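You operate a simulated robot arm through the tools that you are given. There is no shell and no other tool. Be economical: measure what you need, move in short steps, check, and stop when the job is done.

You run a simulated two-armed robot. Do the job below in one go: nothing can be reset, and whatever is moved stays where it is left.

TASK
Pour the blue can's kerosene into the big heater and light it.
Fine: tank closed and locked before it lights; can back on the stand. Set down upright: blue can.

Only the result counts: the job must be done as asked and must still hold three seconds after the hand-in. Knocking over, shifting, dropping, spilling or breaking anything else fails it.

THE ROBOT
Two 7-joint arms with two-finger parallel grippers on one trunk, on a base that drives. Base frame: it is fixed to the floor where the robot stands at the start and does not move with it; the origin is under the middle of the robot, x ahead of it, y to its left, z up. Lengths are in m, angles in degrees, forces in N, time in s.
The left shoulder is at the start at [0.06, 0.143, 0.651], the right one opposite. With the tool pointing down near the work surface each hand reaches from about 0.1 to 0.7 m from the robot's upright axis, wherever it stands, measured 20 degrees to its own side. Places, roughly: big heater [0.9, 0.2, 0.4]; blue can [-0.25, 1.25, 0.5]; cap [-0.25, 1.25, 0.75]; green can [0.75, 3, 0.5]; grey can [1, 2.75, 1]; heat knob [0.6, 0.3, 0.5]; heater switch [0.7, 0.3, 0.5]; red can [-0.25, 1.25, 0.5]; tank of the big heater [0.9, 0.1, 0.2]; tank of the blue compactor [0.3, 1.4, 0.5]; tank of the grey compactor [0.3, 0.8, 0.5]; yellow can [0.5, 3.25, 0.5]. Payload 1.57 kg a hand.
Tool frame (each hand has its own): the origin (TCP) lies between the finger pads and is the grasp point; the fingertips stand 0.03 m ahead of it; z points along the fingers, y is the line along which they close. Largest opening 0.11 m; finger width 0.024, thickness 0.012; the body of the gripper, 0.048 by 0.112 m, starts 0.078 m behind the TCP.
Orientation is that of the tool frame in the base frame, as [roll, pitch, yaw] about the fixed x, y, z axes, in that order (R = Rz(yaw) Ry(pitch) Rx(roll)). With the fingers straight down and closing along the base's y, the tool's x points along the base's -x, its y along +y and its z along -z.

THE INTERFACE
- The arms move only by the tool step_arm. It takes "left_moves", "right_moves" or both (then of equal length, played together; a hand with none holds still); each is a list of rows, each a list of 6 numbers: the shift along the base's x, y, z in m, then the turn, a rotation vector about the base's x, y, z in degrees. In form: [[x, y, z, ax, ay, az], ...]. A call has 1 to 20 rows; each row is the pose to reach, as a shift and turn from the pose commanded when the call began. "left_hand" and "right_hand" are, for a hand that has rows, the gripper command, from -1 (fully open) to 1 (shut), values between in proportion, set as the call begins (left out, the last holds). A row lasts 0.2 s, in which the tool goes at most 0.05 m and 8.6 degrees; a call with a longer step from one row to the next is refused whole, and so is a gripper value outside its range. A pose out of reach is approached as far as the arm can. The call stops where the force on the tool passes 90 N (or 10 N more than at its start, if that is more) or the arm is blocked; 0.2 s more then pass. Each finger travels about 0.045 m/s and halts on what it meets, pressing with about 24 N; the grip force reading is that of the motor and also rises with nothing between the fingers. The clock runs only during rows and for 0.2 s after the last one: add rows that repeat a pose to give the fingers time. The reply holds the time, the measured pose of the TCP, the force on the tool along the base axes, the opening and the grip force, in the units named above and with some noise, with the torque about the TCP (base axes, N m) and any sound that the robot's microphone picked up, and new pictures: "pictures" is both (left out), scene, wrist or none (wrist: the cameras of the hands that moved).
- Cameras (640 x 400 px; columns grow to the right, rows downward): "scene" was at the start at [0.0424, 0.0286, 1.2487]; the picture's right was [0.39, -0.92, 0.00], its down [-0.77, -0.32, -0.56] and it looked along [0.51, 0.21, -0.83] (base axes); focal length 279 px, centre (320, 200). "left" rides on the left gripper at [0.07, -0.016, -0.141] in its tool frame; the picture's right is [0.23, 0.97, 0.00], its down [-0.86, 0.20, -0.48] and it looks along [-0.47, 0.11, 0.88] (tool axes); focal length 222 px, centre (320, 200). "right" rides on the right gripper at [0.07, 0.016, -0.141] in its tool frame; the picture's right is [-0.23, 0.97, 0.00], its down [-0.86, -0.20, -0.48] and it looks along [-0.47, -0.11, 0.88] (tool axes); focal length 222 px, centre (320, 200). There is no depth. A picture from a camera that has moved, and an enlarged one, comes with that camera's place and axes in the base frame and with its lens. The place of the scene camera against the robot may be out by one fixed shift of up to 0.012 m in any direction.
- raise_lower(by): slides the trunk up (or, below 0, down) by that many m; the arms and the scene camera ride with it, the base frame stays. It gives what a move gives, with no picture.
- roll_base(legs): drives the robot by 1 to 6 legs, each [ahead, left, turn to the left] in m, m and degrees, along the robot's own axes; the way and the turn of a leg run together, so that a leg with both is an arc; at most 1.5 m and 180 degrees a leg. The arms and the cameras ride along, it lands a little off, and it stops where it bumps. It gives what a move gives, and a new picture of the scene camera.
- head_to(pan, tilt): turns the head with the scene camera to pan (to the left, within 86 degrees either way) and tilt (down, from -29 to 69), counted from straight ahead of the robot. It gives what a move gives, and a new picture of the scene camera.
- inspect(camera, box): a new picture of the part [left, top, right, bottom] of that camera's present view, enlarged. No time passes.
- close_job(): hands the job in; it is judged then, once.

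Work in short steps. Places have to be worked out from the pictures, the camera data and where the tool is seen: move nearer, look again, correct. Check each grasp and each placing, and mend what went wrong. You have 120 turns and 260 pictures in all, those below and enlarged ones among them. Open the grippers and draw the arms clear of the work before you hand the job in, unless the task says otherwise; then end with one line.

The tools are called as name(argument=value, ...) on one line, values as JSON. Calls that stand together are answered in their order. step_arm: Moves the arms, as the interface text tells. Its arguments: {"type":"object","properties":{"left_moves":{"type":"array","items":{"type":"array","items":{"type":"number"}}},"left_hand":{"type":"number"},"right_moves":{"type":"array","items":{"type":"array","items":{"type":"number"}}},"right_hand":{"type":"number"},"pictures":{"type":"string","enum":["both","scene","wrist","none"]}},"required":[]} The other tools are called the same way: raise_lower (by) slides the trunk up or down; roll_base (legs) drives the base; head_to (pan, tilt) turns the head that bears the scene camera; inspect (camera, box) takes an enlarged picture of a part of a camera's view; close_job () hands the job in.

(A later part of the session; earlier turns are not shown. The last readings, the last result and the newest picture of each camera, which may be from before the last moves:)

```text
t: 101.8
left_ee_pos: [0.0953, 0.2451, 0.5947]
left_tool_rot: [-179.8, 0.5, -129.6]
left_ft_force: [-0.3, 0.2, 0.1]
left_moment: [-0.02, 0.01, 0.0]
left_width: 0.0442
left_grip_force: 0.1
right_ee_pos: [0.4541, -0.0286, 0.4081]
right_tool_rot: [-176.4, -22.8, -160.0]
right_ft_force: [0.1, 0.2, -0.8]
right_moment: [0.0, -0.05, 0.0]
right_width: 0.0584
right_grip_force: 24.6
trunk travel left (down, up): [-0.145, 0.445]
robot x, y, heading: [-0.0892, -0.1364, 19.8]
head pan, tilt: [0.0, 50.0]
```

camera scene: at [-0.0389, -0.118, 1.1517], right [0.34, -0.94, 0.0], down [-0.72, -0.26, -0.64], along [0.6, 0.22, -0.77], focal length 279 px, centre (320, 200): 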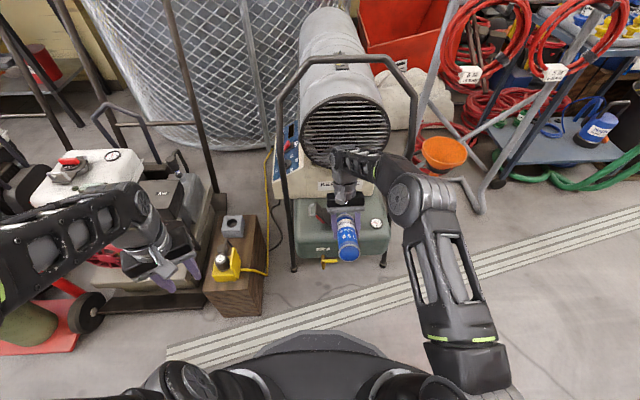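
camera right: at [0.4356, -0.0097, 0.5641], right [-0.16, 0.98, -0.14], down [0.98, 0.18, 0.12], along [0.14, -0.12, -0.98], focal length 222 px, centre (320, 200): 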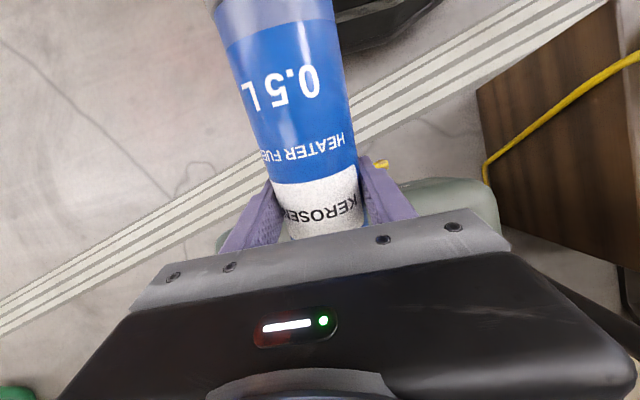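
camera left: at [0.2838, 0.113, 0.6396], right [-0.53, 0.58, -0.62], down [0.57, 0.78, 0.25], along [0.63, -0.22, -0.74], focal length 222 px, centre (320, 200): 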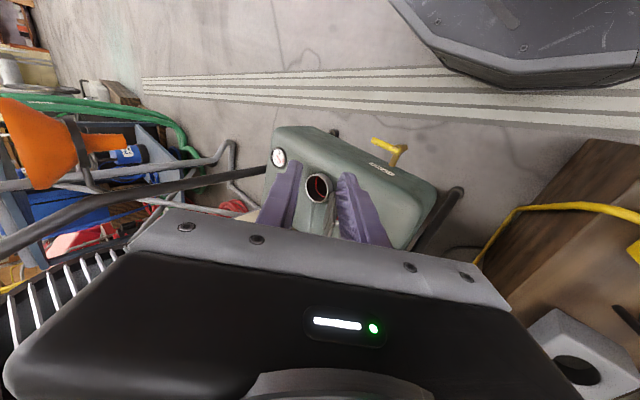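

The gauge needle has risen past E, so it is flowing. For more tilt I'll raise the trunk a bit and reach down, so the forearm slopes and the wrist gains range.

raise_lower(by=0.05)

step_arm(right_moves=[[0, 0, -0.02, 0, 0, 0], [0, 0, -0.04, 0, 0, 0], [0.004, 0.002, -0.038, -1.7, 4.7, 0], [0.009, 0.003, -0.033, -3.4, 9.4, 0], [0.009, 0.003, -0.033, -3.4, 9.4, 0]], pictures="scene")

inspect(camera="scene", box=[270, 160, 400, 260])

```text
t: 102.8
left_ee_pos: [0.0949, 0.244, 0.6443]
left_tool_rot: [-179.7, 0.4, -129.6]
left_ft_force: [-0.3, -0.9, 0.1]
left_moment: [-0.02, 0.02, 0.0]
left_width: 0.044
left_grip_force: 0.0
right_ee_pos: [0.4548, -0.0285, 0.4565]
right_tool_rot: [-176.3, -22.7, -160.1]
right_ft_force: [0.3, 0.4, -0.6]
right_moment: [-0.01, 0.01, 0.01]
right_width: 0.0585
right_grip_force: 24.1
trunk travel left (down, up): [-0.195, 0.395]
robot x, y, heading: [-0.0926, -0.1333, 19.8]
head pan, tilt: [0.0, 50.0]
```

```text
t: 104.0
left_ee_pos: [0.0946, 0.2453, 0.6462]
left_tool_rot: [-179.7, 0.3, -129.6]
left_ft_force: [0.6, 0.3, -0.1]
left_moment: [-0.01, -0.02, 0.01]
left_width: 0.0439
left_grip_force: 0.1
right_ee_pos: [0.4467, -0.0314, 0.4324]
right_tool_rot: [-175.5, -24.0, -159.0]
right_ft_force: [-0.6, -0.4, -0.9]
right_moment: [0.03, -0.01, 0.0]
right_width: 0.0584
right_grip_force: 24.2
right hand out of reach, approached as far as the arm can: row 3, 4, 5
trunk travel left (down, up): [-0.195, 0.395]
robot x, y, heading: [-0.0909, -0.1357, 19.6]
head pan, tilt: [0.0, 50.0]
camera scene: at [-0.0391, -0.118, 1.2017], right [0.34, -0.94, 0.0], down [-0.72, -0.26, -0.64], along [0.61, 0.22, -0.77], focal length 279 px, centre (320, 200)
```

scene: 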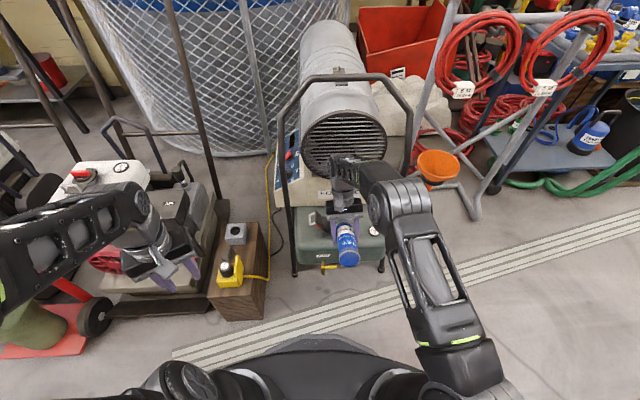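

```text
4.00 times, centred on (335, 210) of scene
camera zoom: at [-0.0391, -0.118, 1.2017], right [0.34, -0.94, 0.0], down [-0.72, -0.26, -0.64], along [0.61, 0.22, -0.77], focal length 1115 px, centre (260, 160)
```

zoom: 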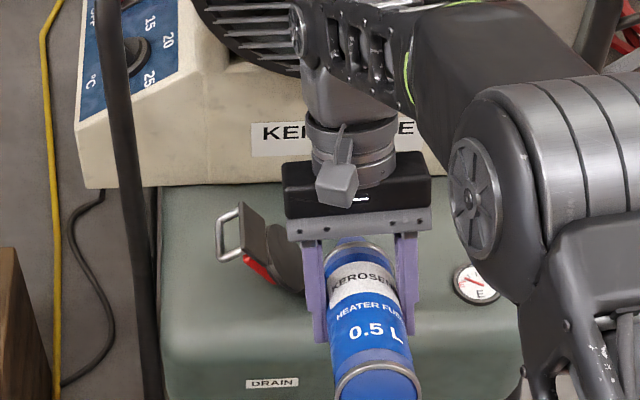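

More tilt is blocked by reach, since the wrist has to travel forward. I'll tip back to about 65°, roll the base 0.1 m closer while pulling the arm back by the same amount, then tilt again.

step_arm(right_moves=[[0, 0, 0.01, 2.6, -7, 0], [-0.01, -0.003, 0.02, 5.1, -14.1, 0], [-0.025, -0.009, 0.03, 7.7, -21.1, 0], [-0.045, -0.016, 0.04, 10.3, -28.2, 0], [-0.07, -0.025, 0.05, 12.8, -35.2, 0], [-0.095, -0.034, 0.05, 15.4, -42.3, 0]], pictures="none")

roll_base(legs=[[0.1, 0, 0]])

inspect(camera="scene", box=[250, 140, 410, 270])

```text
t: 105.4
left_ee_pos: [0.095, 0.2451, 0.6449]
left_tool_rot: [-179.8, 0.4, -129.6]
left_ft_force: [0.3, -0.2, 0.5]
left_moment: [0.0, 0.0, -0.04]
left_width: 0.044
left_grip_force: 0.1
right_ee_pos: [0.3521, -0.0665, 0.4843]
right_tool_rot: [-174.8, 21.0, -159.3]
right_ft_force: [-0.6, -0.8, -0.5]
right_moment: [0.03, -0.01, -0.02]
right_width: 0.0583
right_grip_force: 23.6
trunk travel left (down, up): [-0.195, 0.395]
robot x, y, heading: [-0.0852, -0.1341, 19.6]
head pan, tilt: [0.0, 50.0]
```

```text
t: 106.5
left_ee_pos: [0.1897, 0.279, 0.6452]
left_tool_rot: [-179.7, 0.4, -129.5]
left_ft_force: [0.2, -0.4, 0.0]
left_moment: [0.01, 0.0, -0.02]
left_width: 0.0443
left_grip_force: 0.1
right_ee_pos: [0.4455, -0.0305, 0.4824]
right_tool_rot: [-174.7, 20.9, -159.0]
right_ft_force: [0.1, -0.9, -1.8]
right_moment: [-0.04, -0.03, -0.02]
right_width: 0.0584
right_grip_force: 23.9
trunk travel left (down, up): [-0.195, 0.395]
robot x, y, heading: [0.0019, -0.1023, 20.0]
head pan, tilt: [0.0, 50.0]
camera scene: at [0.0554, -0.0841, 1.2017], right [0.34, -0.94, 0.0], down [-0.72, -0.26, -0.64], along [0.6, 0.22, -0.77], focal length 279 px, centre (320, 200)
```

scene: 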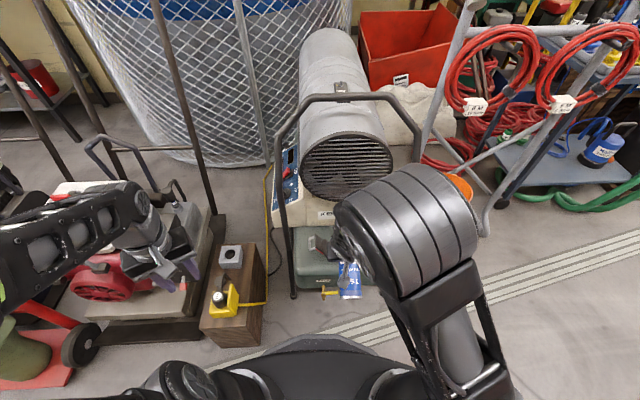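

```text
3.08 times, centred on (330, 205) of scene
camera zoom: at [0.0554, -0.0841, 1.2017], right [0.34, -0.94, 0.0], down [-0.72, -0.26, -0.64], along [0.6, 0.22, -0.77], focal length 857 px, centre (289, 185)
```

zoom: 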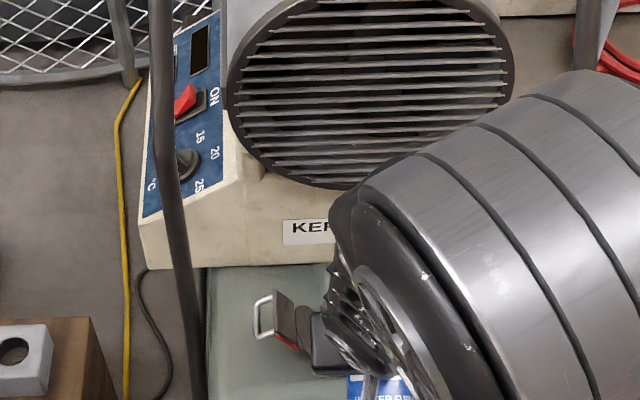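

The position is right (TCP 0.10 m short of the filler axis). I'll tilt again with the arm more bent.

step_arm(right_moves=[[-0.001, 0, -0.035, -2.7, 7.5, 0], [-0.0024, -0.001, -0.07, -5.5, 15, 0], [-0.0024, -0.001, -0.095, -7.9, 21.6, 0], [0.001, 0, -0.09, -10.6, 29.1, 0], [0.0033, 0.001, -0.082, -13, 35.7, 0], [0.0085, 0.003, -0.073, -15.7, 43.2, 0], [0.0146, 0.005, -0.062, -18.1, 49.8, 0], [0.023, 0.008, -0.052, -20.9, 57.3, 0], [0.023, 0.008, -0.052, -20.9, 57.3, 0], [0.023, 0.008, -0.052, -20.9, 57.3, 0], [0.023, 0.008, -0.052, -20.9, 57.3, 0], [0.023, 0.008, -0.052, -20.9, 57.3, 0], [0.023, 0.008, -0.052, -20.9, 57.3, 0], [0.023, 0.008, -0.052, -20.9, 57.3, 0]], pictures="both")

inspect(camera="scene", box=[250, 140, 410, 270])

```text
t: 109.5
left_ee_pos: [0.189, 0.2791, 0.6451]
left_tool_rot: [-179.8, 0.4, -129.5]
left_ft_force: [0.5, 0.7, -0.3]
left_moment: [0.01, -0.01, 0.0]
left_width: 0.0439
left_grip_force: 0.1
right_ee_pos: [0.4647, -0.0251, 0.4257]
right_tool_rot: [-175.6, -36.0, -158.9]
right_ft_force: [-0.6, -0.2, -0.5]
right_moment: [0.01, 0.02, -0.01]
right_width: 0.0583
right_grip_force: 24.4
right hand out of reach, approached as far as the arm can: row 8, 9, 10, 11, 12, 13, 14
trunk travel left (down, up): [-0.195, 0.395]
robot x, y, heading: [0.0022, -0.1019, 19.9]
head pan, tilt: [0.0, 50.0]
camera scene: at [0.0555, -0.084, 1.2017], right [0.34, -0.94, 0.0], down [-0.72, -0.26, -0.64], along [0.6, 0.22, -0.77], focal length 279 px, centre (320, 200)
camera right: at [0.4784, 0.0093, 0.5805], right [-0.22, 0.96, -0.19], down [0.97, 0.2, -0.11], along [-0.06, -0.21, -0.98], focal length 222 px, centre (320, 200)
```

scene: 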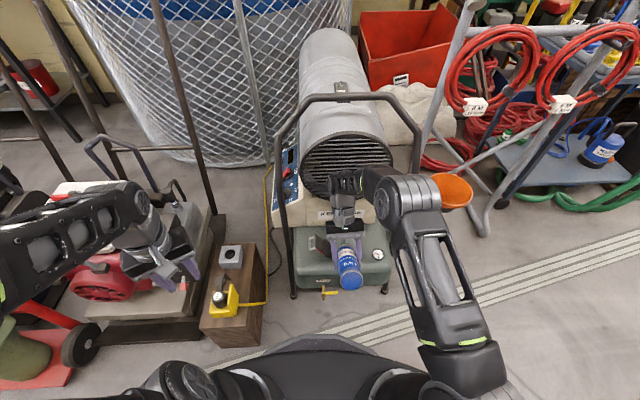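
right: 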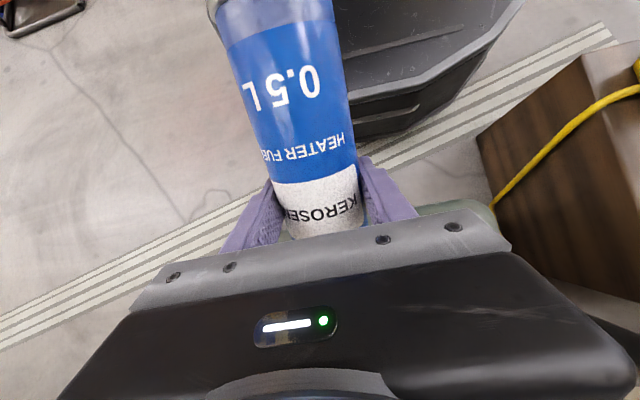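

```text
3.08 times, centred on (330, 205) of scene
camera zoom: at [0.0555, -0.084, 1.2017], right [0.34, -0.94, 0.0], down [-0.72, -0.26, -0.64], along [0.6, 0.22, -0.77], focal length 857 px, centre (289, 185)
```

zoom: 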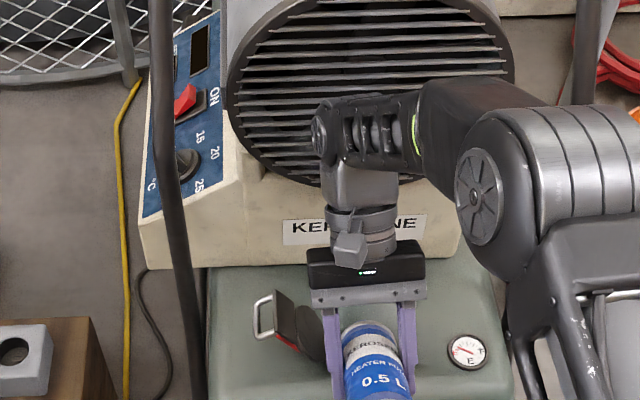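

Now at 124°. I'll hold here to drain for a few seconds and read the weight and gauge.

step_arm(right_moves=[[0, 0, 0, 0, 0, 0], [0, 0, 0, 0, 0, 0], [0, 0, 0, 0, 0, 0], [0, 0, 0, 0, 0, 0], [0, 0, 0, 0, 0, 0], [0, 0, 0, 0, 0, 0], [0, 0, 0, 0, 0, 0], [0, 0, 0, 0, 0, 0], [0, 0, 0, 0, 0, 0], [0, 0, 0, 0, 0, 0], [0, 0, 0, 0, 0, 0], [0, 0, 0, 0, 0, 0], [0, 0, 0, 0, 0, 0], [0, 0, 0, 0, 0, 0], [0, 0, 0, 0, 0, 0]], pictures="none")

inspect(camera="scene", box=[355, 235, 403, 270])

```text
t: 112.7
left_ee_pos: [0.1889, 0.2791, 0.6453]
left_tool_rot: [-179.9, 0.4, -129.4]
left_ft_force: [0.9, 0.0, -0.1]
left_moment: [-0.01, 0.02, -0.01]
left_width: 0.0436
left_grip_force: 0.0
right_ee_pos: [0.4641, -0.0241, 0.4249]
right_tool_rot: [-175.7, -36.1, -158.8]
right_ft_force: [-0.3, -0.3, -1.4]
right_moment: [0.01, -0.05, -0.01]
right_width: 0.0587
right_grip_force: 24.3
trunk travel left (down, up): [-0.195, 0.395]
robot x, y, heading: [0.005, -0.101, 19.8]
head pan, tilt: [0.0, 50.0]
```

```text
11.43 times, centred on (379, 252) of scene
camera zoom: at [0.0555, -0.084, 1.2017], right [0.34, -0.94, 0.0], down [-0.72, -0.26, -0.64], along [0.6, 0.22, -0.77], focal length 3184 px, centre (-354, -400)
```

zoom: 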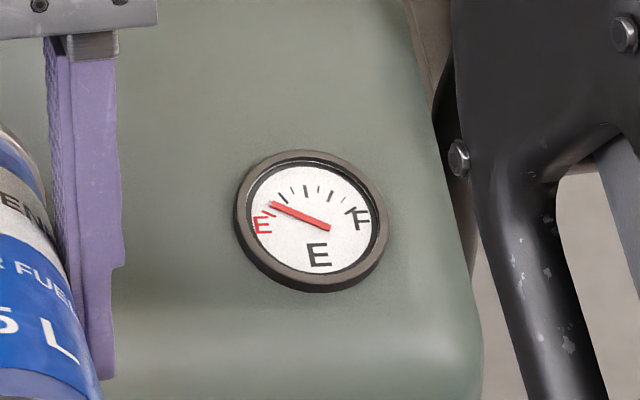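

The needle moved up off E and the can reads light, so the pour is done. I'll reverse the tilt to about 45° over the filler before backing off.

step_arm(right_moves=[[-0.008, -0.003, -0.008, 2.7, -7.5, 0], [-0.014, -0.005, -0.018, 5.4, -14.9, 0], [-0.018, -0.006, -0.025, 7.9, -21.6, 0], [-0.02, -0.007, -0.03, 10.6, -29.1, 0], [-0.022, -0.007, -0.03, 13, -35.7, 0], [-0.022, -0.007, -0.01, 15.7, -43.2, 0], [-0.02, -0.006, 0.025, 18.1, -49.8, 0], [-0.02, -0.006, 0.06, 20.9, -57.3, 0], [-0.02, -0.006, 0.095, 23.5, -64.5, 0], [-0.02, -0.006, 0.12, 26, -71.5, 0]], pictures="none")

roll_base(legs=[[-0.3, 0, 0]])

inspect(camera="scene", box=[280, 140, 420, 260])

```text
t: 114.9
left_ee_pos: [0.1883, 0.2802, 0.6449]
left_tool_rot: [-179.8, 0.4, -129.6]
left_ft_force: [-0.5, 0.4, -0.6]
left_moment: [0.0, -0.01, 0.02]
left_width: 0.0441
left_grip_force: 0.1
right_ee_pos: [0.4441, -0.0314, 0.5459]
right_tool_rot: [-174.3, 40.1, -158.8]
right_ft_force: [0.0, 0.4, -1.0]
right_moment: [0.0, -0.01, 0.02]
right_width: 0.0582
right_grip_force: 24.7
trunk travel left (down, up): [-0.195, 0.395]
robot x, y, heading: [0.0035, -0.1063, 19.7]
head pan, tilt: [0.0, 50.0]
```

```text
t: 117.0
left_ee_pos: [-0.0943, 0.1756, 0.6442]
left_tool_rot: [-179.8, 0.3, -129.5]
left_ft_force: [-0.7, -0.6, 0.0]
left_moment: [-0.01, 0.02, 0.0]
left_width: 0.0441
left_grip_force: 0.2
right_ee_pos: [0.1603, -0.1318, 0.5447]
right_tool_rot: [-174.2, 40.0, -158.7]
right_ft_force: [0.6, 0.1, -1.0]
right_moment: [0.01, -0.03, -0.05]
right_width: 0.0586
right_grip_force: 24.3
trunk travel left (down, up): [-0.195, 0.395]
robot x, y, heading: [-0.2814, -0.2002, 20.2]
head pan, tilt: [0.0, 50.0]
camera scene: at [-0.2281, -0.1864, 1.2017], right [0.34, -0.94, 0.0], down [-0.72, -0.26, -0.64], along [0.6, 0.22, -0.77], focal length 279 px, centre (320, 200)
```

scene: 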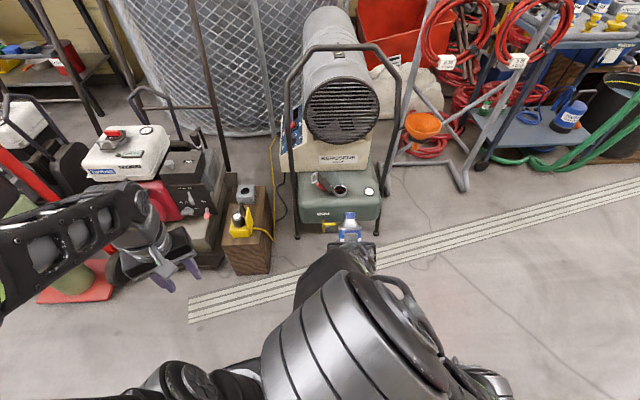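

```text
3.33 times, centred on (350, 200) of scene
camera zoom: at [-0.2281, -0.1864, 1.2017], right [0.34, -0.94, 0.0], down [-0.72, -0.26, -0.64], along [0.6, 0.22, -0.77], focal length 929 px, centre (220, 200)
```

zoom: 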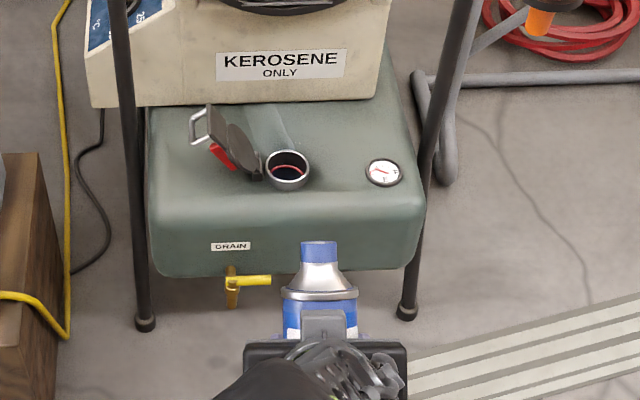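

No spill is visible and the valve and lid are unchanged. I'll bring the can upright again and park it to the right.

step_arm(right_moves=[[0.024, -0.014, 0.006, 2, -5.5, 0], [0.048, -0.028, 0.012, 4, -11, 0], [0.071, -0.042, 0.018, 6, -16.5, 0], [0.095, -0.056, 0.025, 8, -22, 0], [0.119, -0.07, 0.031, 10, -27.5, 0], [0.143, -0.084, 0.037, 12, -33, 0], [0.166, -0.098, 0.043, 14, -38.5, 0], [0.19, -0.112, 0.05, 16.2, -44.5, 0]], pictures="none")

step_arm(right_moves=[[-0.005, -0.03, 0.01, 0, 0, -5], [-0.01, -0.06, 0.02, 0, 0, -10], [-0.015, -0.09, 0.03, 0, 0, -15], [-0.02, -0.12, 0.04, 0, 0, -20], [-0.03, -0.15, 0.05, 0, 0, -25], [-0.04, -0.18, 0.06, 0, 0, -30], [-0.05, -0.2, 0.07, 0, 0, -35]], pictures="scene")

```text
t: 118.8
left_ee_pos: [-0.0966, 0.177, 0.6447]
left_tool_rot: [-179.8, 0.5, -129.4]
left_ft_force: [0.2, -0.2, 0.7]
left_moment: [0.05, -0.03, 0.04]
left_width: 0.0439
left_grip_force: 0.0
right_ee_pos: [0.3493, -0.2419, 0.5953]
right_tool_rot: [-154.7, 87.3, -139.5]
right_ft_force: [0.8, 0.2, -0.5]
right_moment: [0.01, 0.02, 0.04]
right_width: 0.0583
right_grip_force: 24.5
right hand out of reach, approached as far as the arm can: row 1, 2, 3, 4
trunk travel left (down, up): [-0.195, 0.395]
robot x, y, heading: [-0.2817, -0.2025, 20.1]
head pan, tilt: [0.0, 50.0]
```

```text
t: 120.4
left_ee_pos: [-0.0954, 0.1771, 0.6447]
left_tool_rot: [-179.8, 0.4, -129.4]
left_ft_force: [-0.1, 0.3, 0.5]
left_moment: [0.03, -0.01, -0.02]
left_width: 0.0443
left_grip_force: 0.0
right_ee_pos: [0.3163, -0.443, 0.6606]
right_tool_rot: [-154.0, 87.1, -174.0]
right_ft_force: [0.1, -0.1, -1.0]
right_moment: [0.0, 0.01, 0.04]
right_width: 0.0583
right_grip_force: 23.9
right hand out of reach, approached as far as the arm can: row 6, 7
trunk travel left (down, up): [-0.195, 0.395]
robot x, y, heading: [-0.2795, -0.2009, 20.0]
head pan, tilt: [0.0, 50.0]
camera scene: at [-0.2281, -0.1865, 1.2017], right [0.34, -0.94, 0.0], down [-0.72, -0.26, -0.64], along [0.6, 0.22, -0.77], focal length 279 px, centre (320, 200)
```

scene: 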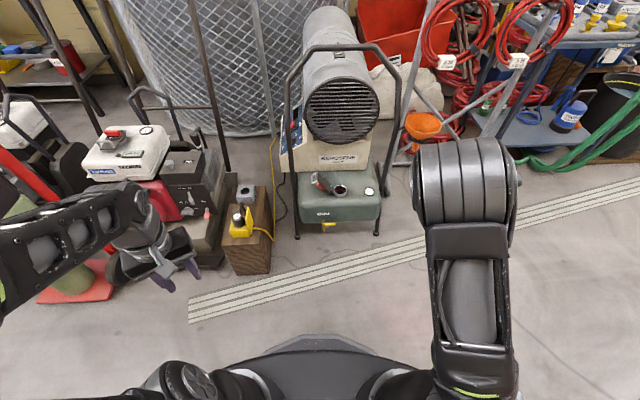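

The can is parked upright on the right. Next I'll close the lid with the left hand. I'll reposition the base near (-0.05, -0.10) at heading 5° and look at the opened lid.

roll_base(legs=[[0.25, 0.015, 0], [0, 0, -15]])

step_arm(left_moves=[[0.02, -0.02, -0.01, -2, 4, -2], [0.04, -0.04, -0.02, -4, 8, -5], [0.06, -0.06, -0.03, -4, 10, -8], [0.08, -0.08, -0.04, -4, 10, -12]], left_hand=1, pictures="both")

inspect(camera="scene", box=[220, 180, 360, 300])

```text
t: 123.1
left_ee_pos: [0.2229, 0.2154, 0.6456]
left_tool_rot: [-179.8, 0.4, -144.3]
left_ft_force: [-0.5, -0.2, 0.2]
left_moment: [-0.01, -0.07, 0.03]
left_width: 0.044
left_grip_force: 0.2
right_ee_pos: [0.4604, -0.4908, 0.6608]
right_tool_rot: [-154.1, 87.1, 171.0]
right_ft_force: [0.2, 0.9, -1.2]
right_moment: [0.01, 0.01, 0.0]
right_width: 0.0583
right_grip_force: 24.4
trunk travel left (down, up): [-0.195, 0.395]
robot x, y, heading: [-0.0485, -0.1068, 5.0]
head pan, tilt: [0.0, 50.0]
camera scene: at [0.001, -0.1001, 1.2017], right [0.09, -1.0, 0.0], down [-0.76, -0.07, -0.64], along [0.64, 0.06, -0.77], focal length 279 px, centre (320, 200)
```

scene: 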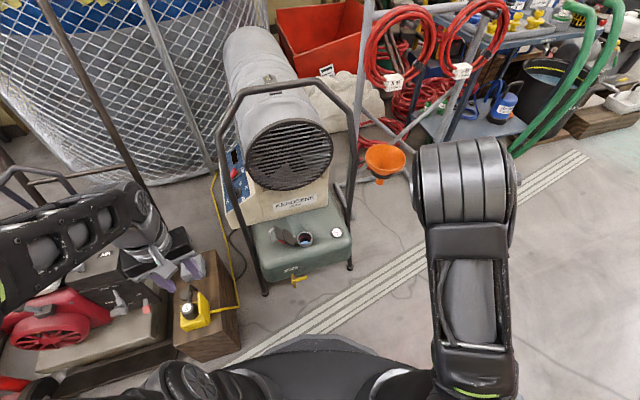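

```text
t: 124.1
left_ee_pos: [0.304, 0.1352, 0.605]
left_tool_rot: [178.7, -10.2, -156.3]
left_ft_force: [-0.8, 0.1, -0.6]
left_moment: [0.01, -0.04, -0.01]
left_width: 0.0
left_grip_force: 21.9
right_ee_pos: [0.4602, -0.4901, 0.6612]
right_tool_rot: [-154.1, 87.1, 171.1]
right_ft_force: [0.5, 0.4, -1.2]
right_moment: [-0.01, 0.03, -0.02]
right_width: 0.0583
right_grip_force: 24.2
trunk travel left (down, up): [-0.195, 0.395]
robot x, y, heading: [-0.0534, -0.1062, 4.8]
head pan, tilt: [0.0, 50.0]
camera scene: at [0.0009, -0.1001, 1.2017], right [0.09, -1.0, 0.0], down [-0.76, -0.07, -0.64], along [0.64, 0.06, -0.77], focal length 279 px, centre (320, 200)
camera left: at [0.2722, 0.098, 0.7567], right [-0.59, 0.8, 0.06], down [0.77, 0.55, 0.32], along [0.23, 0.24, -0.94], focal length 222 px, centre (320, 200)
```

scene: 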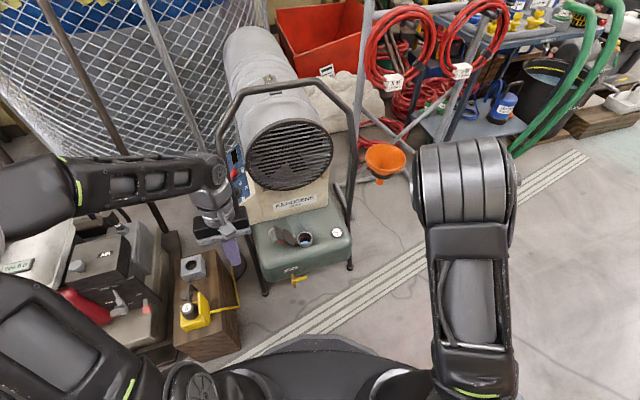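
left: 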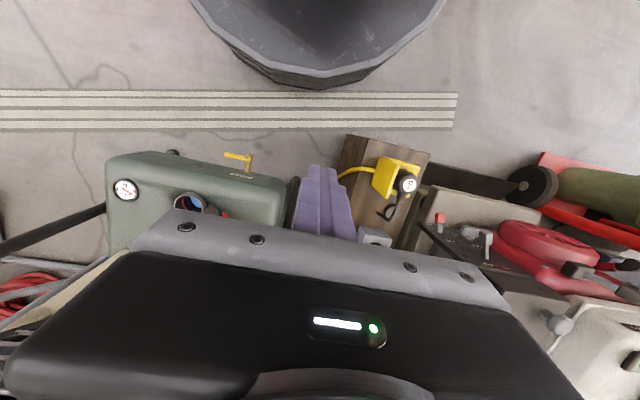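

```text
3.33 times, centred on (290, 240) of scene
camera zoom: at [0.0009, -0.1001, 1.2017], right [0.09, -1.0, 0.0], down [-0.76, -0.07, -0.64], along [0.64, 0.06, -0.77], focal length 929 px, centre (420, 67)
```

zoom: 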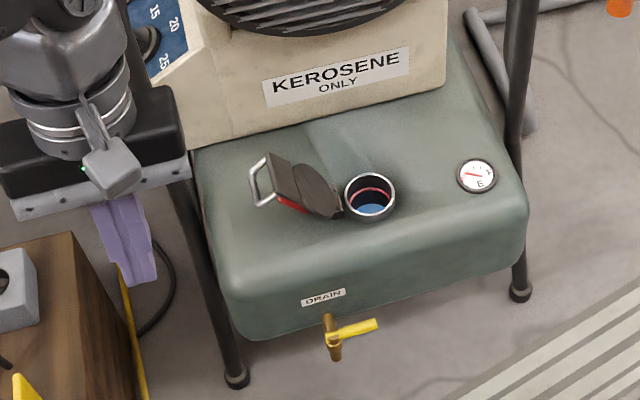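

Blue fuel shows in the neck and nothing is spilt. The open lid leans left, with its bar near (0.50, 0.107, 0.40). I'll pitch the closed left fingers 45° forward and set them left of the lid, inside the tube, ready to sweep it shut.

step_arm(left_moves=[[0.009, -0.004, -0.015, 2.9, -7.3, 0], [0.019, -0.009, -0.03, 5.8, -14.6, 0], [0.028, -0.013, -0.045, 8.7, -21.9, 0], [0.038, -0.017, -0.06, 11.6, -29.2, 0], [0.047, -0.021, -0.075, 14.5, -36.5, 0], [0.056, -0.025, -0.09, 17.4, -43.8, 0], [0.066, -0.03, -0.105, 20.4, -51, 0]], pictures="both")

inspect(camera="left", box=[200, 60, 440, 220])

```text
t: 125.7
left_ee_pos: [0.3802, 0.1008, 0.4954]
left_tool_rot: [-178.8, 44.7, -155.4]
left_ft_force: [0.0, 0.4, -0.1]
left_moment: [-0.05, 0.0, 0.01]
left_width: 0.0
left_grip_force: 21.6
left hand out of reach, approached as far as the arm can: row 6, 7
right_ee_pos: [0.4608, -0.4906, 0.6608]
right_tool_rot: [-154.2, 87.2, 170.9]
right_ft_force: [-0.9, 0.5, -0.5]
right_moment: [0.04, 0.0, 0.02]
right_width: 0.0581
right_grip_force: 24.2
trunk travel left (down, up): [-0.195, 0.395]
robot x, y, heading: [-0.0513, -0.1057, 5.1]
head pan, tilt: [0.0, 50.0]
camera scene: at [0.0009, -0.1001, 1.2018], right [0.09, -1.0, 0.0], down [-0.76, -0.07, -0.64], along [0.64, 0.06, -0.77], focal length 279 px, centre (320, 200)
camera left: at [0.2512, 0.026, 0.5479], right [-0.54, 0.82, -0.17], down [0.16, 0.3, 0.94], along [0.83, 0.48, -0.3], focal length 222 px, centre (320, 200)
```

scene: 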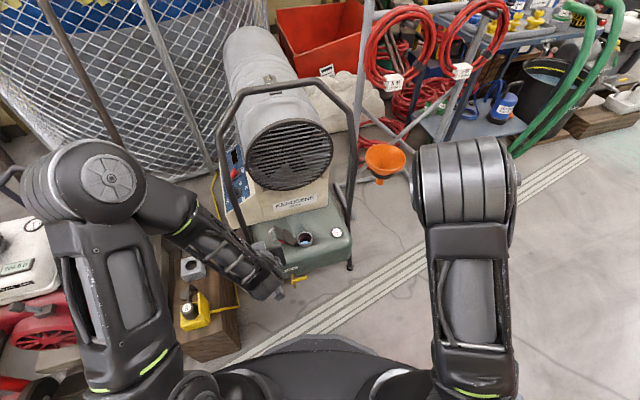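
left: 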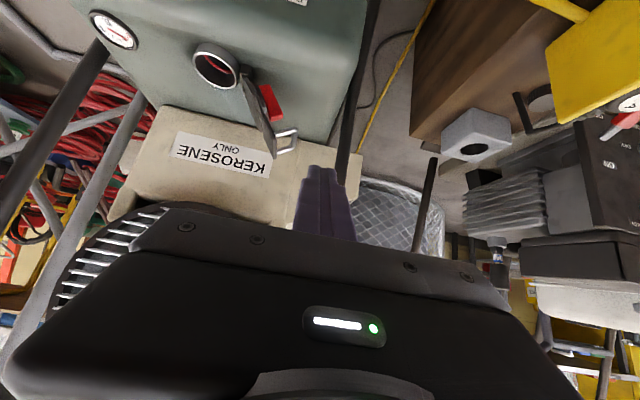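

```text
2.50 times, centred on (320, 140) of left
camera zoom: at [0.2512, 0.026, 0.5479], right [-0.54, 0.82, -0.17], down [0.16, 0.3, 0.94], along [0.83, 0.48, -0.3], focal length 555 px, centre (320, 350)
```

zoom: 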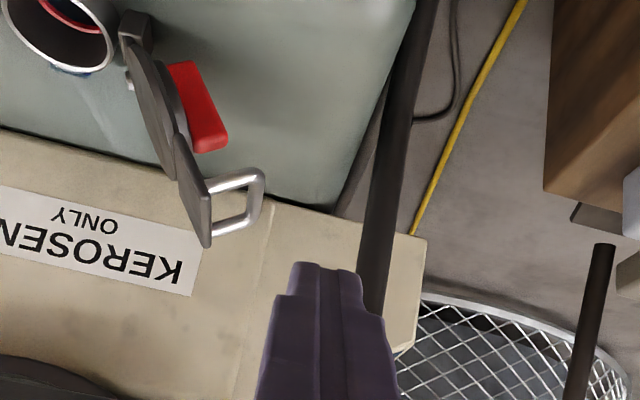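

A clear view: the fingers are left of the lid handle and right of the tube. I'll advance along the tool axis in beside the lid.

step_arm(left_moves=[[0.022, 0.01, -0.025, 0, 0, 0], [0.044, 0.02, -0.05, 0, 0, 0], [0.066, 0.029, -0.076, 0, 0, 0], [0.089, 0.039, -0.102, 0, 0, 0]], pictures="wrist")

inspect(camera="left", box=[200, 60, 440, 220])

```text
t: 126.7
left_ee_pos: [0.4704, 0.1419, 0.3929]
left_tool_rot: [-179.0, 44.7, -155.5]
left_ft_force: [0.7, -0.2, 0.1]
left_moment: [-0.01, 0.0, 0.01]
left_width: 0.0
left_grip_force: 21.3
right_ee_pos: [0.462, -0.4902, 0.6618]
right_tool_rot: [-154.3, 87.1, 170.9]
right_ft_force: [0.5, -0.3, -0.1]
right_moment: [-0.03, 0.04, 0.01]
right_width: 0.0585
right_grip_force: 23.6
trunk travel left (down, up): [-0.195, 0.395]
robot x, y, heading: [-0.0537, -0.1053, 5.0]
head pan, tilt: [0.0, 50.0]
camera left: at [0.3405, 0.0667, 0.4458], right [-0.54, 0.82, -0.17], down [0.16, 0.3, 0.94], along [0.83, 0.48, -0.3], focal length 222 px, centre (320, 200)
```

left: 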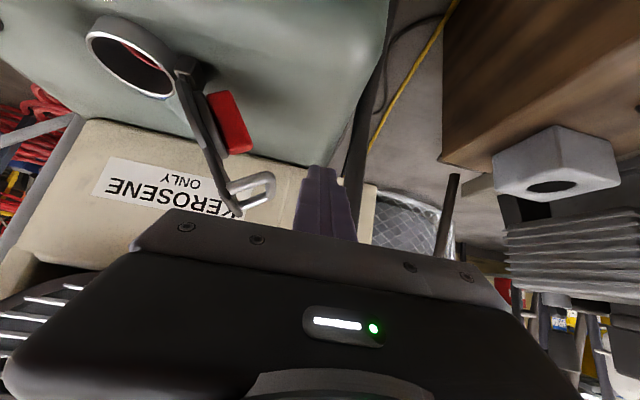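

```text
2.50 times, centred on (320, 140) of left
camera zoom: at [0.3405, 0.0667, 0.4458], right [-0.54, 0.82, -0.17], down [0.16, 0.3, 0.94], along [0.83, 0.48, -0.3], focal length 555 px, centre (320, 350)
```

zoom: 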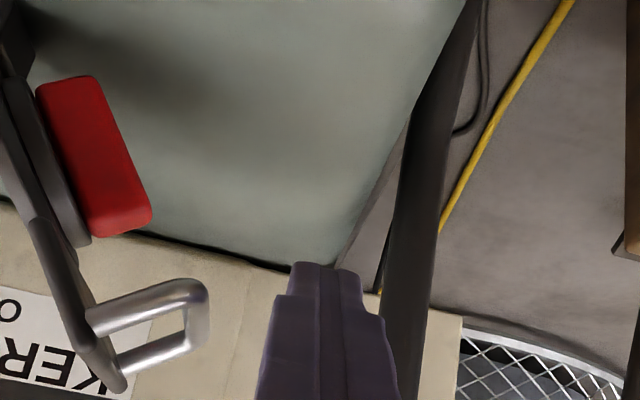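

The handle is level with the fingers, about 2 cm to their right, and the lid leans about 20° past vertical. I'll sweep right to tip it over.

step_arm(left_moves=[[0.0065, -0.0165, 0, 0, 0, 0], [0.013, -0.033, 0, 0, 0, 0], [0.0195, -0.0495, 0.002, 0, 0, 0], [0.026, -0.066, 0.005, 0, 0, 0], [0.033, -0.083, 0.008, 0, 0, 0], [0.039, -0.1, 0.008, 0, 0, 0]], pictures="both")

inspect(camera="scene", box=[220, 180, 360, 300])

```text
t: 127.4
left_ee_pos: [0.477, 0.1249, 0.3939]
left_tool_rot: [178.9, 45.0, -154.8]
left_ft_force: [-21.8, 11.5, 14.1]
left_moment: [-0.24, -0.04, -0.39]
left_width: 0.0
left_grip_force: 21.3
right_ee_pos: [0.4611, -0.4854, 0.6607]
right_tool_rot: [-154.6, 87.3, 171.0]
right_ft_force: [0.9, -0.3, 0.0]
right_moment: [0.01, 0.04, -0.01]
right_width: 0.0583
right_grip_force: 23.9
trunk travel left (down, up): [-0.195, 0.395]
robot x, y, heading: [-0.0526, -0.1064, 5.3]
head pan, tilt: [0.0, 50.0]
stopped in row 3 (left hand): the force on the tool passed its limit at 106 N (the readings are from after the stop); the commanded pose is now the measured one
camera scene: at [-0.002, -0.0986, 1.2016], right [0.09, -1.0, 0.0], down [-0.76, -0.07, -0.64], along [0.64, 0.06, -0.77], focal length 279 px, centre (320, 200)
camera left: at [0.3502, 0.0432, 0.4447], right [-0.57, 0.81, -0.15], down [0.16, 0.29, 0.95], along [0.8, 0.52, -0.29], focal length 222 px, centre (320, 200)
```

scene: 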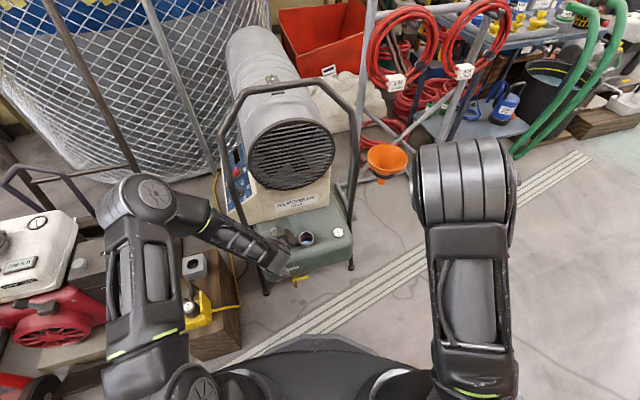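
left: 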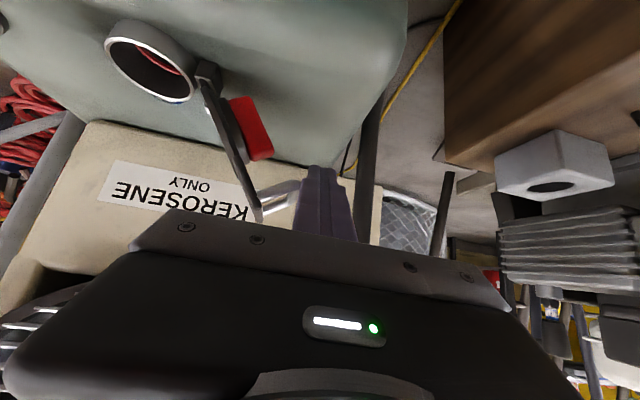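

```text
3.33 times, centred on (290, 240) of scene
camera zoom: at [-0.002, -0.0986, 1.2016], right [0.09, -1.0, 0.0], down [-0.76, -0.07, -0.64], along [0.64, 0.06, -0.77], focal length 929 px, centre (420, 67)
```

zoom: 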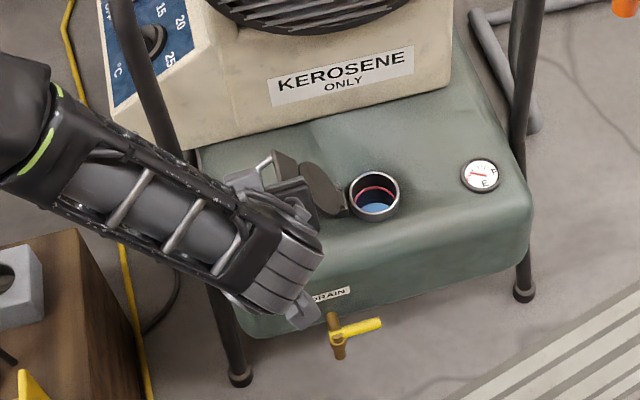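

It jammed: as the lid rises, its tip meets the palm (the push-back is along the tool axis). I'll back off along the tool axis and sweep with just the fingertips.

step_arm(left_moves=[[-0.008, 0.01, 0.0, 0, 0, 0], [-0.02, 0.005, 0.012, 0, 0, 0], [-0.034, 0.0, 0.028, 0, 0, 0]], pictures="wrist")

inspect(camera="left", box=[200, 60, 440, 220])

```text
t: 128.2
left_ee_pos: [0.4462, 0.1195, 0.4232]
left_tool_rot: [179.4, 45.2, -154.8]
left_ft_force: [0.6, 0.2, 0.5]
left_moment: [0.0, 0.0, 0.03]
left_width: 0.0
left_grip_force: 21.5
right_ee_pos: [0.4614, -0.4876, 0.6605]
right_tool_rot: [-154.3, 87.1, 171.2]
right_ft_force: [0.9, 0.6, -0.5]
right_moment: [0.01, 0.01, -0.01]
right_width: 0.0581
right_grip_force: 23.4
trunk travel left (down, up): [-0.195, 0.395]
robot x, y, heading: [-0.0528, -0.1088, 5.4]
head pan, tilt: [0.0, 50.0]
camera left: at [0.3195, 0.0398, 0.4729], right [-0.57, 0.81, -0.15], down [0.16, 0.29, 0.94], along [0.81, 0.51, -0.29], focal length 222 px, centre (320, 200)
```

left: 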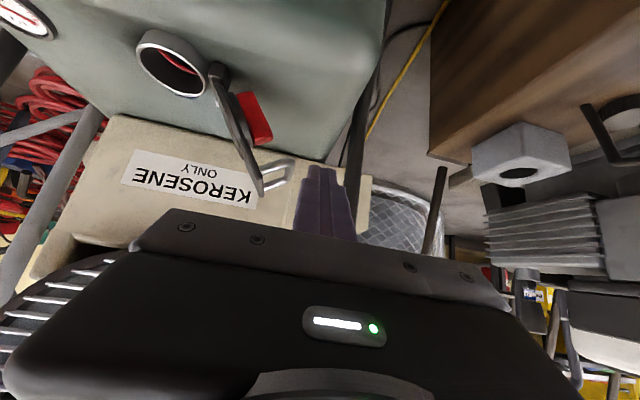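

```text
2.50 times, centred on (320, 140) of left
camera zoom: at [0.3195, 0.0398, 0.4729], right [-0.57, 0.81, -0.15], down [0.16, 0.29, 0.94], along [0.81, 0.51, -0.29], focal length 555 px, centre (320, 350)
```

zoom: 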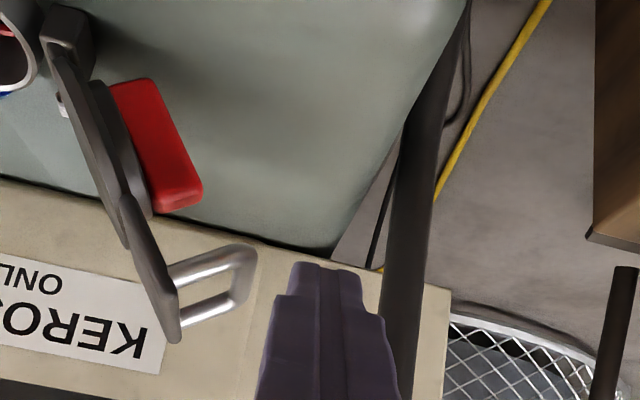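

The earlier contact was probably low on the lid (at the lever), giving poor leverage against a sprung hinge. I'll raise the fingers to handle height and sweep slowly.

step_arm(left_moves=[[0.011, 0.005, 0.02, 0, 0, 0], [0.014, -0.0035, 0.02, 0, 0, 0], [0.0175, -0.012, 0.021, 0, 0, 0], [0.021, -0.02, 0.022, 0, 0, 0], [0.0235, -0.028, 0.023, 0, 0, 0], [0.0265, -0.036, 0.024, 0, 0, 0], [0.0295, -0.044, 0.024, 0, 0, 0]], pictures="wrist")

inspect(camera="left", box=[200, 60, 440, 220])

```text
t: 129.8
left_ee_pos: [0.4756, 0.0795, 0.4515]
left_tool_rot: [179.3, 45.8, -154.5]
left_ft_force: [-25.0, 17.3, 48.7]
left_moment: [0.34, -0.14, 0.23]
left_width: 0.0
left_grip_force: 21.6
right_ee_pos: [0.4582, -0.4862, 0.6624]
right_tool_rot: [-155.4, 87.3, 170.1]
right_ft_force: [-0.4, 0.1, -0.8]
right_moment: [-0.01, 0.0, 0.03]
right_width: 0.0582
right_grip_force: 23.9
trunk travel left (down, up): [-0.195, 0.395]
robot x, y, heading: [-0.0535, -0.106, 5.2]
head pan, tilt: [0.0, 50.0]
camera left: at [0.348, -0.0015, 0.5008], right [-0.57, 0.81, -0.15], down [0.14, 0.28, 0.95], along [0.81, 0.52, -0.28], focal length 222 px, centre (320, 200)
```

left: 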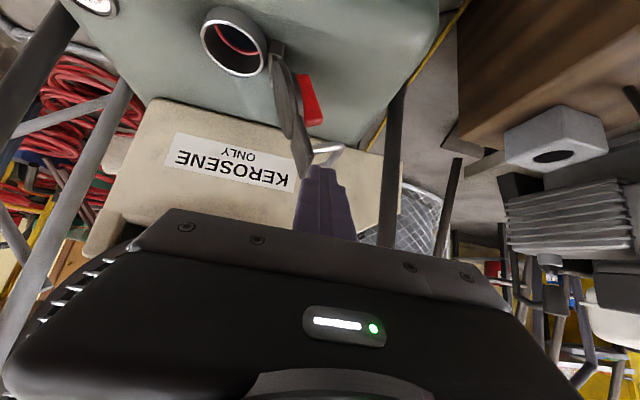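

```text
2.50 times, centred on (320, 140) of left
camera zoom: at [0.348, -0.0015, 0.5008], right [-0.57, 0.81, -0.15], down [0.14, 0.28, 0.95], along [0.81, 0.52, -0.28], focal length 555 px, centre (320, 350)
```

zoom: 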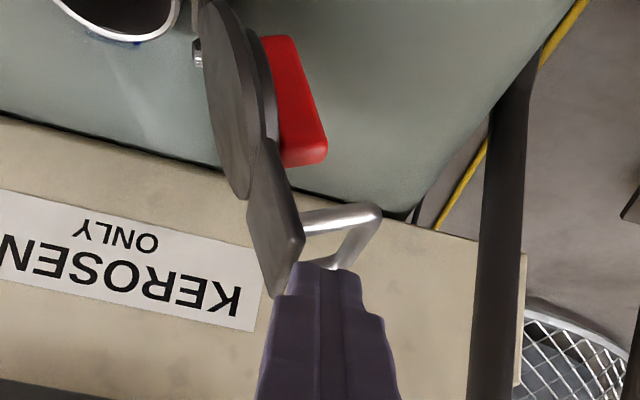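

The fingertip is now riding on the lid's edge rather than pushing it. Better to straddle the lid tip from above with open fingers and carry it over. I'll lift, point the tool down and look.

step_arm(left_moves=[[-0.006, 0.008, 0.02, 0, 0, 0], [-0.012, 0.008, 0.05, 0, 0, 0], [-0.006, 0.006, 0.065, -2.8, 7, 0], [0, 0.004, 0.075, -5.6, 14, 0], [0.008, 0.002, 0.08, -8.4, 21, 0], [0.016, 0, 0.08, -11.2, 28, 0], [0.026, -0.005, 0.08, -14, 35, 0], [0.0355, -0.0095, 0.08, -16.8, 42.3, 0]], left_hand=-0.455, pictures="both")

inspect(camera="left", box=[220, 60, 420, 220])

```text
t: 131.6
left_ee_pos: [0.5104, 0.0672, 0.5252]
left_tool_rot: [176.9, -0.6, -155.9]
left_ft_force: [0.6, -0.2, -0.2]
left_moment: [-0.02, 0.01, 0.01]
left_width: 0.08
left_grip_force: 0.0
right_ee_pos: [0.4613, -0.486, 0.6606]
right_tool_rot: [-154.3, 87.1, 171.3]
right_ft_force: [1.1, 0.2, -0.2]
right_moment: [0.03, 0.03, -0.01]
right_width: 0.0581
right_grip_force: 24.1
trunk travel left (down, up): [-0.195, 0.395]
robot x, y, heading: [-0.0543, -0.1078, 5.3]
head pan, tilt: [0.0, 50.0]
camera scene: at [-0.0001, -0.0991, 1.2017], right [0.09, -1.0, 0.0], down [-0.76, -0.07, -0.64], along [0.64, 0.06, -0.77], focal length 279 px, centre (320, 200)
camera left: at [0.458, 0.0165, 0.6673], right [-0.6, 0.8, 0.05], down [0.71, 0.51, 0.48], along [0.35, 0.33, -0.88], focal length 222 px, centre (320, 200)
```

scene: 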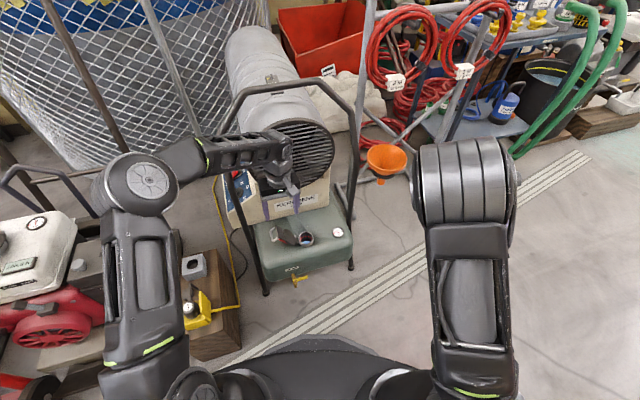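
left: 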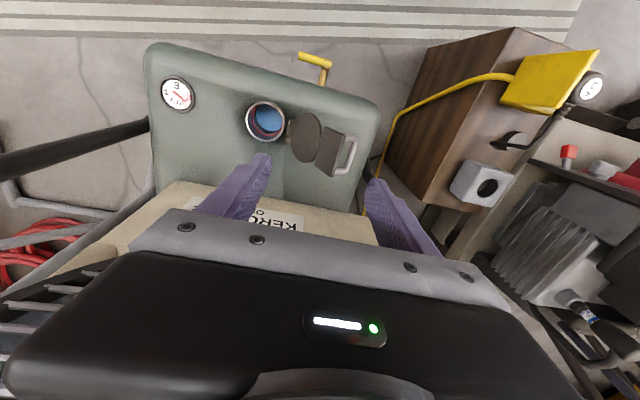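

```text
2.50 times, centred on (320, 140) of left
camera zoom: at [0.458, 0.0165, 0.6673], right [-0.6, 0.8, 0.05], down [0.71, 0.51, 0.48], along [0.35, 0.33, -0.88], focal length 555 px, centre (320, 350)
```

zoom: 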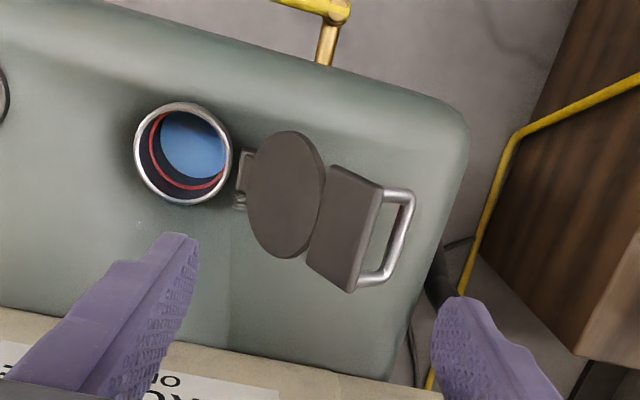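

A very clear view now: the fuel is visible in the neck, and the lid leans open with its bar near (0.488, 0.107). I'll straddle its tip from above with the 0.08 m opening.

step_arm(left_moves=[[-0.006, 0.012, 0, 0, 0, -3], [-0.011, 0.025, -0.02, 0, 0, -5], [-0.011, 0.025, -0.05, 0, 0, -5], [-0.011, 0.025, -0.08, 0, 0, -5], [-0.011, 0.025, -0.095, 0, 0, -5]], pictures="wrist")

inspect(camera="left", box=[220, 60, 420, 220])

```text
t: 132.8
left_ee_pos: [0.5005, 0.0929, 0.4318]
left_tool_rot: [176.9, -0.3, -160.8]
left_ft_force: [0.3, -0.2, -0.3]
left_moment: [-0.03, 0.0, 0.04]
left_width: 0.08
left_grip_force: 0.0
right_ee_pos: [0.4617, -0.4872, 0.6609]
right_tool_rot: [-154.3, 87.2, 171.1]
right_ft_force: [-0.1, 0.3, -1.8]
right_moment: [-0.03, 0.0, -0.03]
right_width: 0.0583
right_grip_force: 24.4
trunk travel left (down, up): [-0.195, 0.395]
robot x, y, heading: [-0.0511, -0.1004, 5.3]
head pan, tilt: [0.0, 50.0]
camera left: at [0.4434, 0.0461, 0.5727], right [-0.53, 0.84, 0.05], down [0.75, 0.44, 0.48], along [0.38, 0.3, -0.87], focal length 222 px, centre (320, 200)
```

left: 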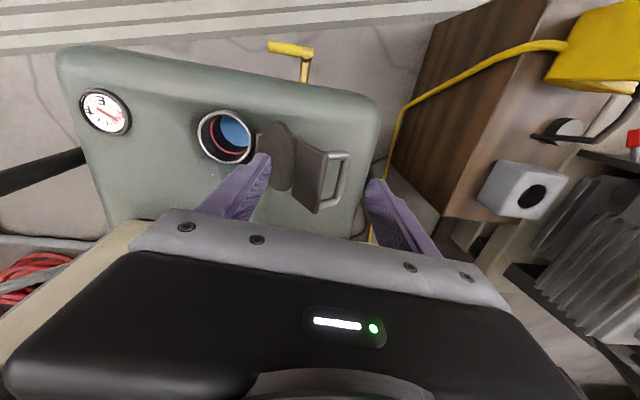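

```text
2.50 times, centred on (320, 140) of left
camera zoom: at [0.4434, 0.0461, 0.5727], right [-0.53, 0.84, 0.05], down [0.75, 0.44, 0.48], along [0.38, 0.3, -0.87], focal length 555 px, centre (320, 350)
```

zoom: 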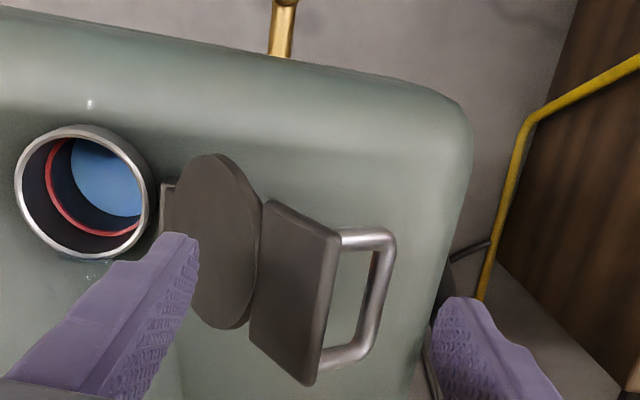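

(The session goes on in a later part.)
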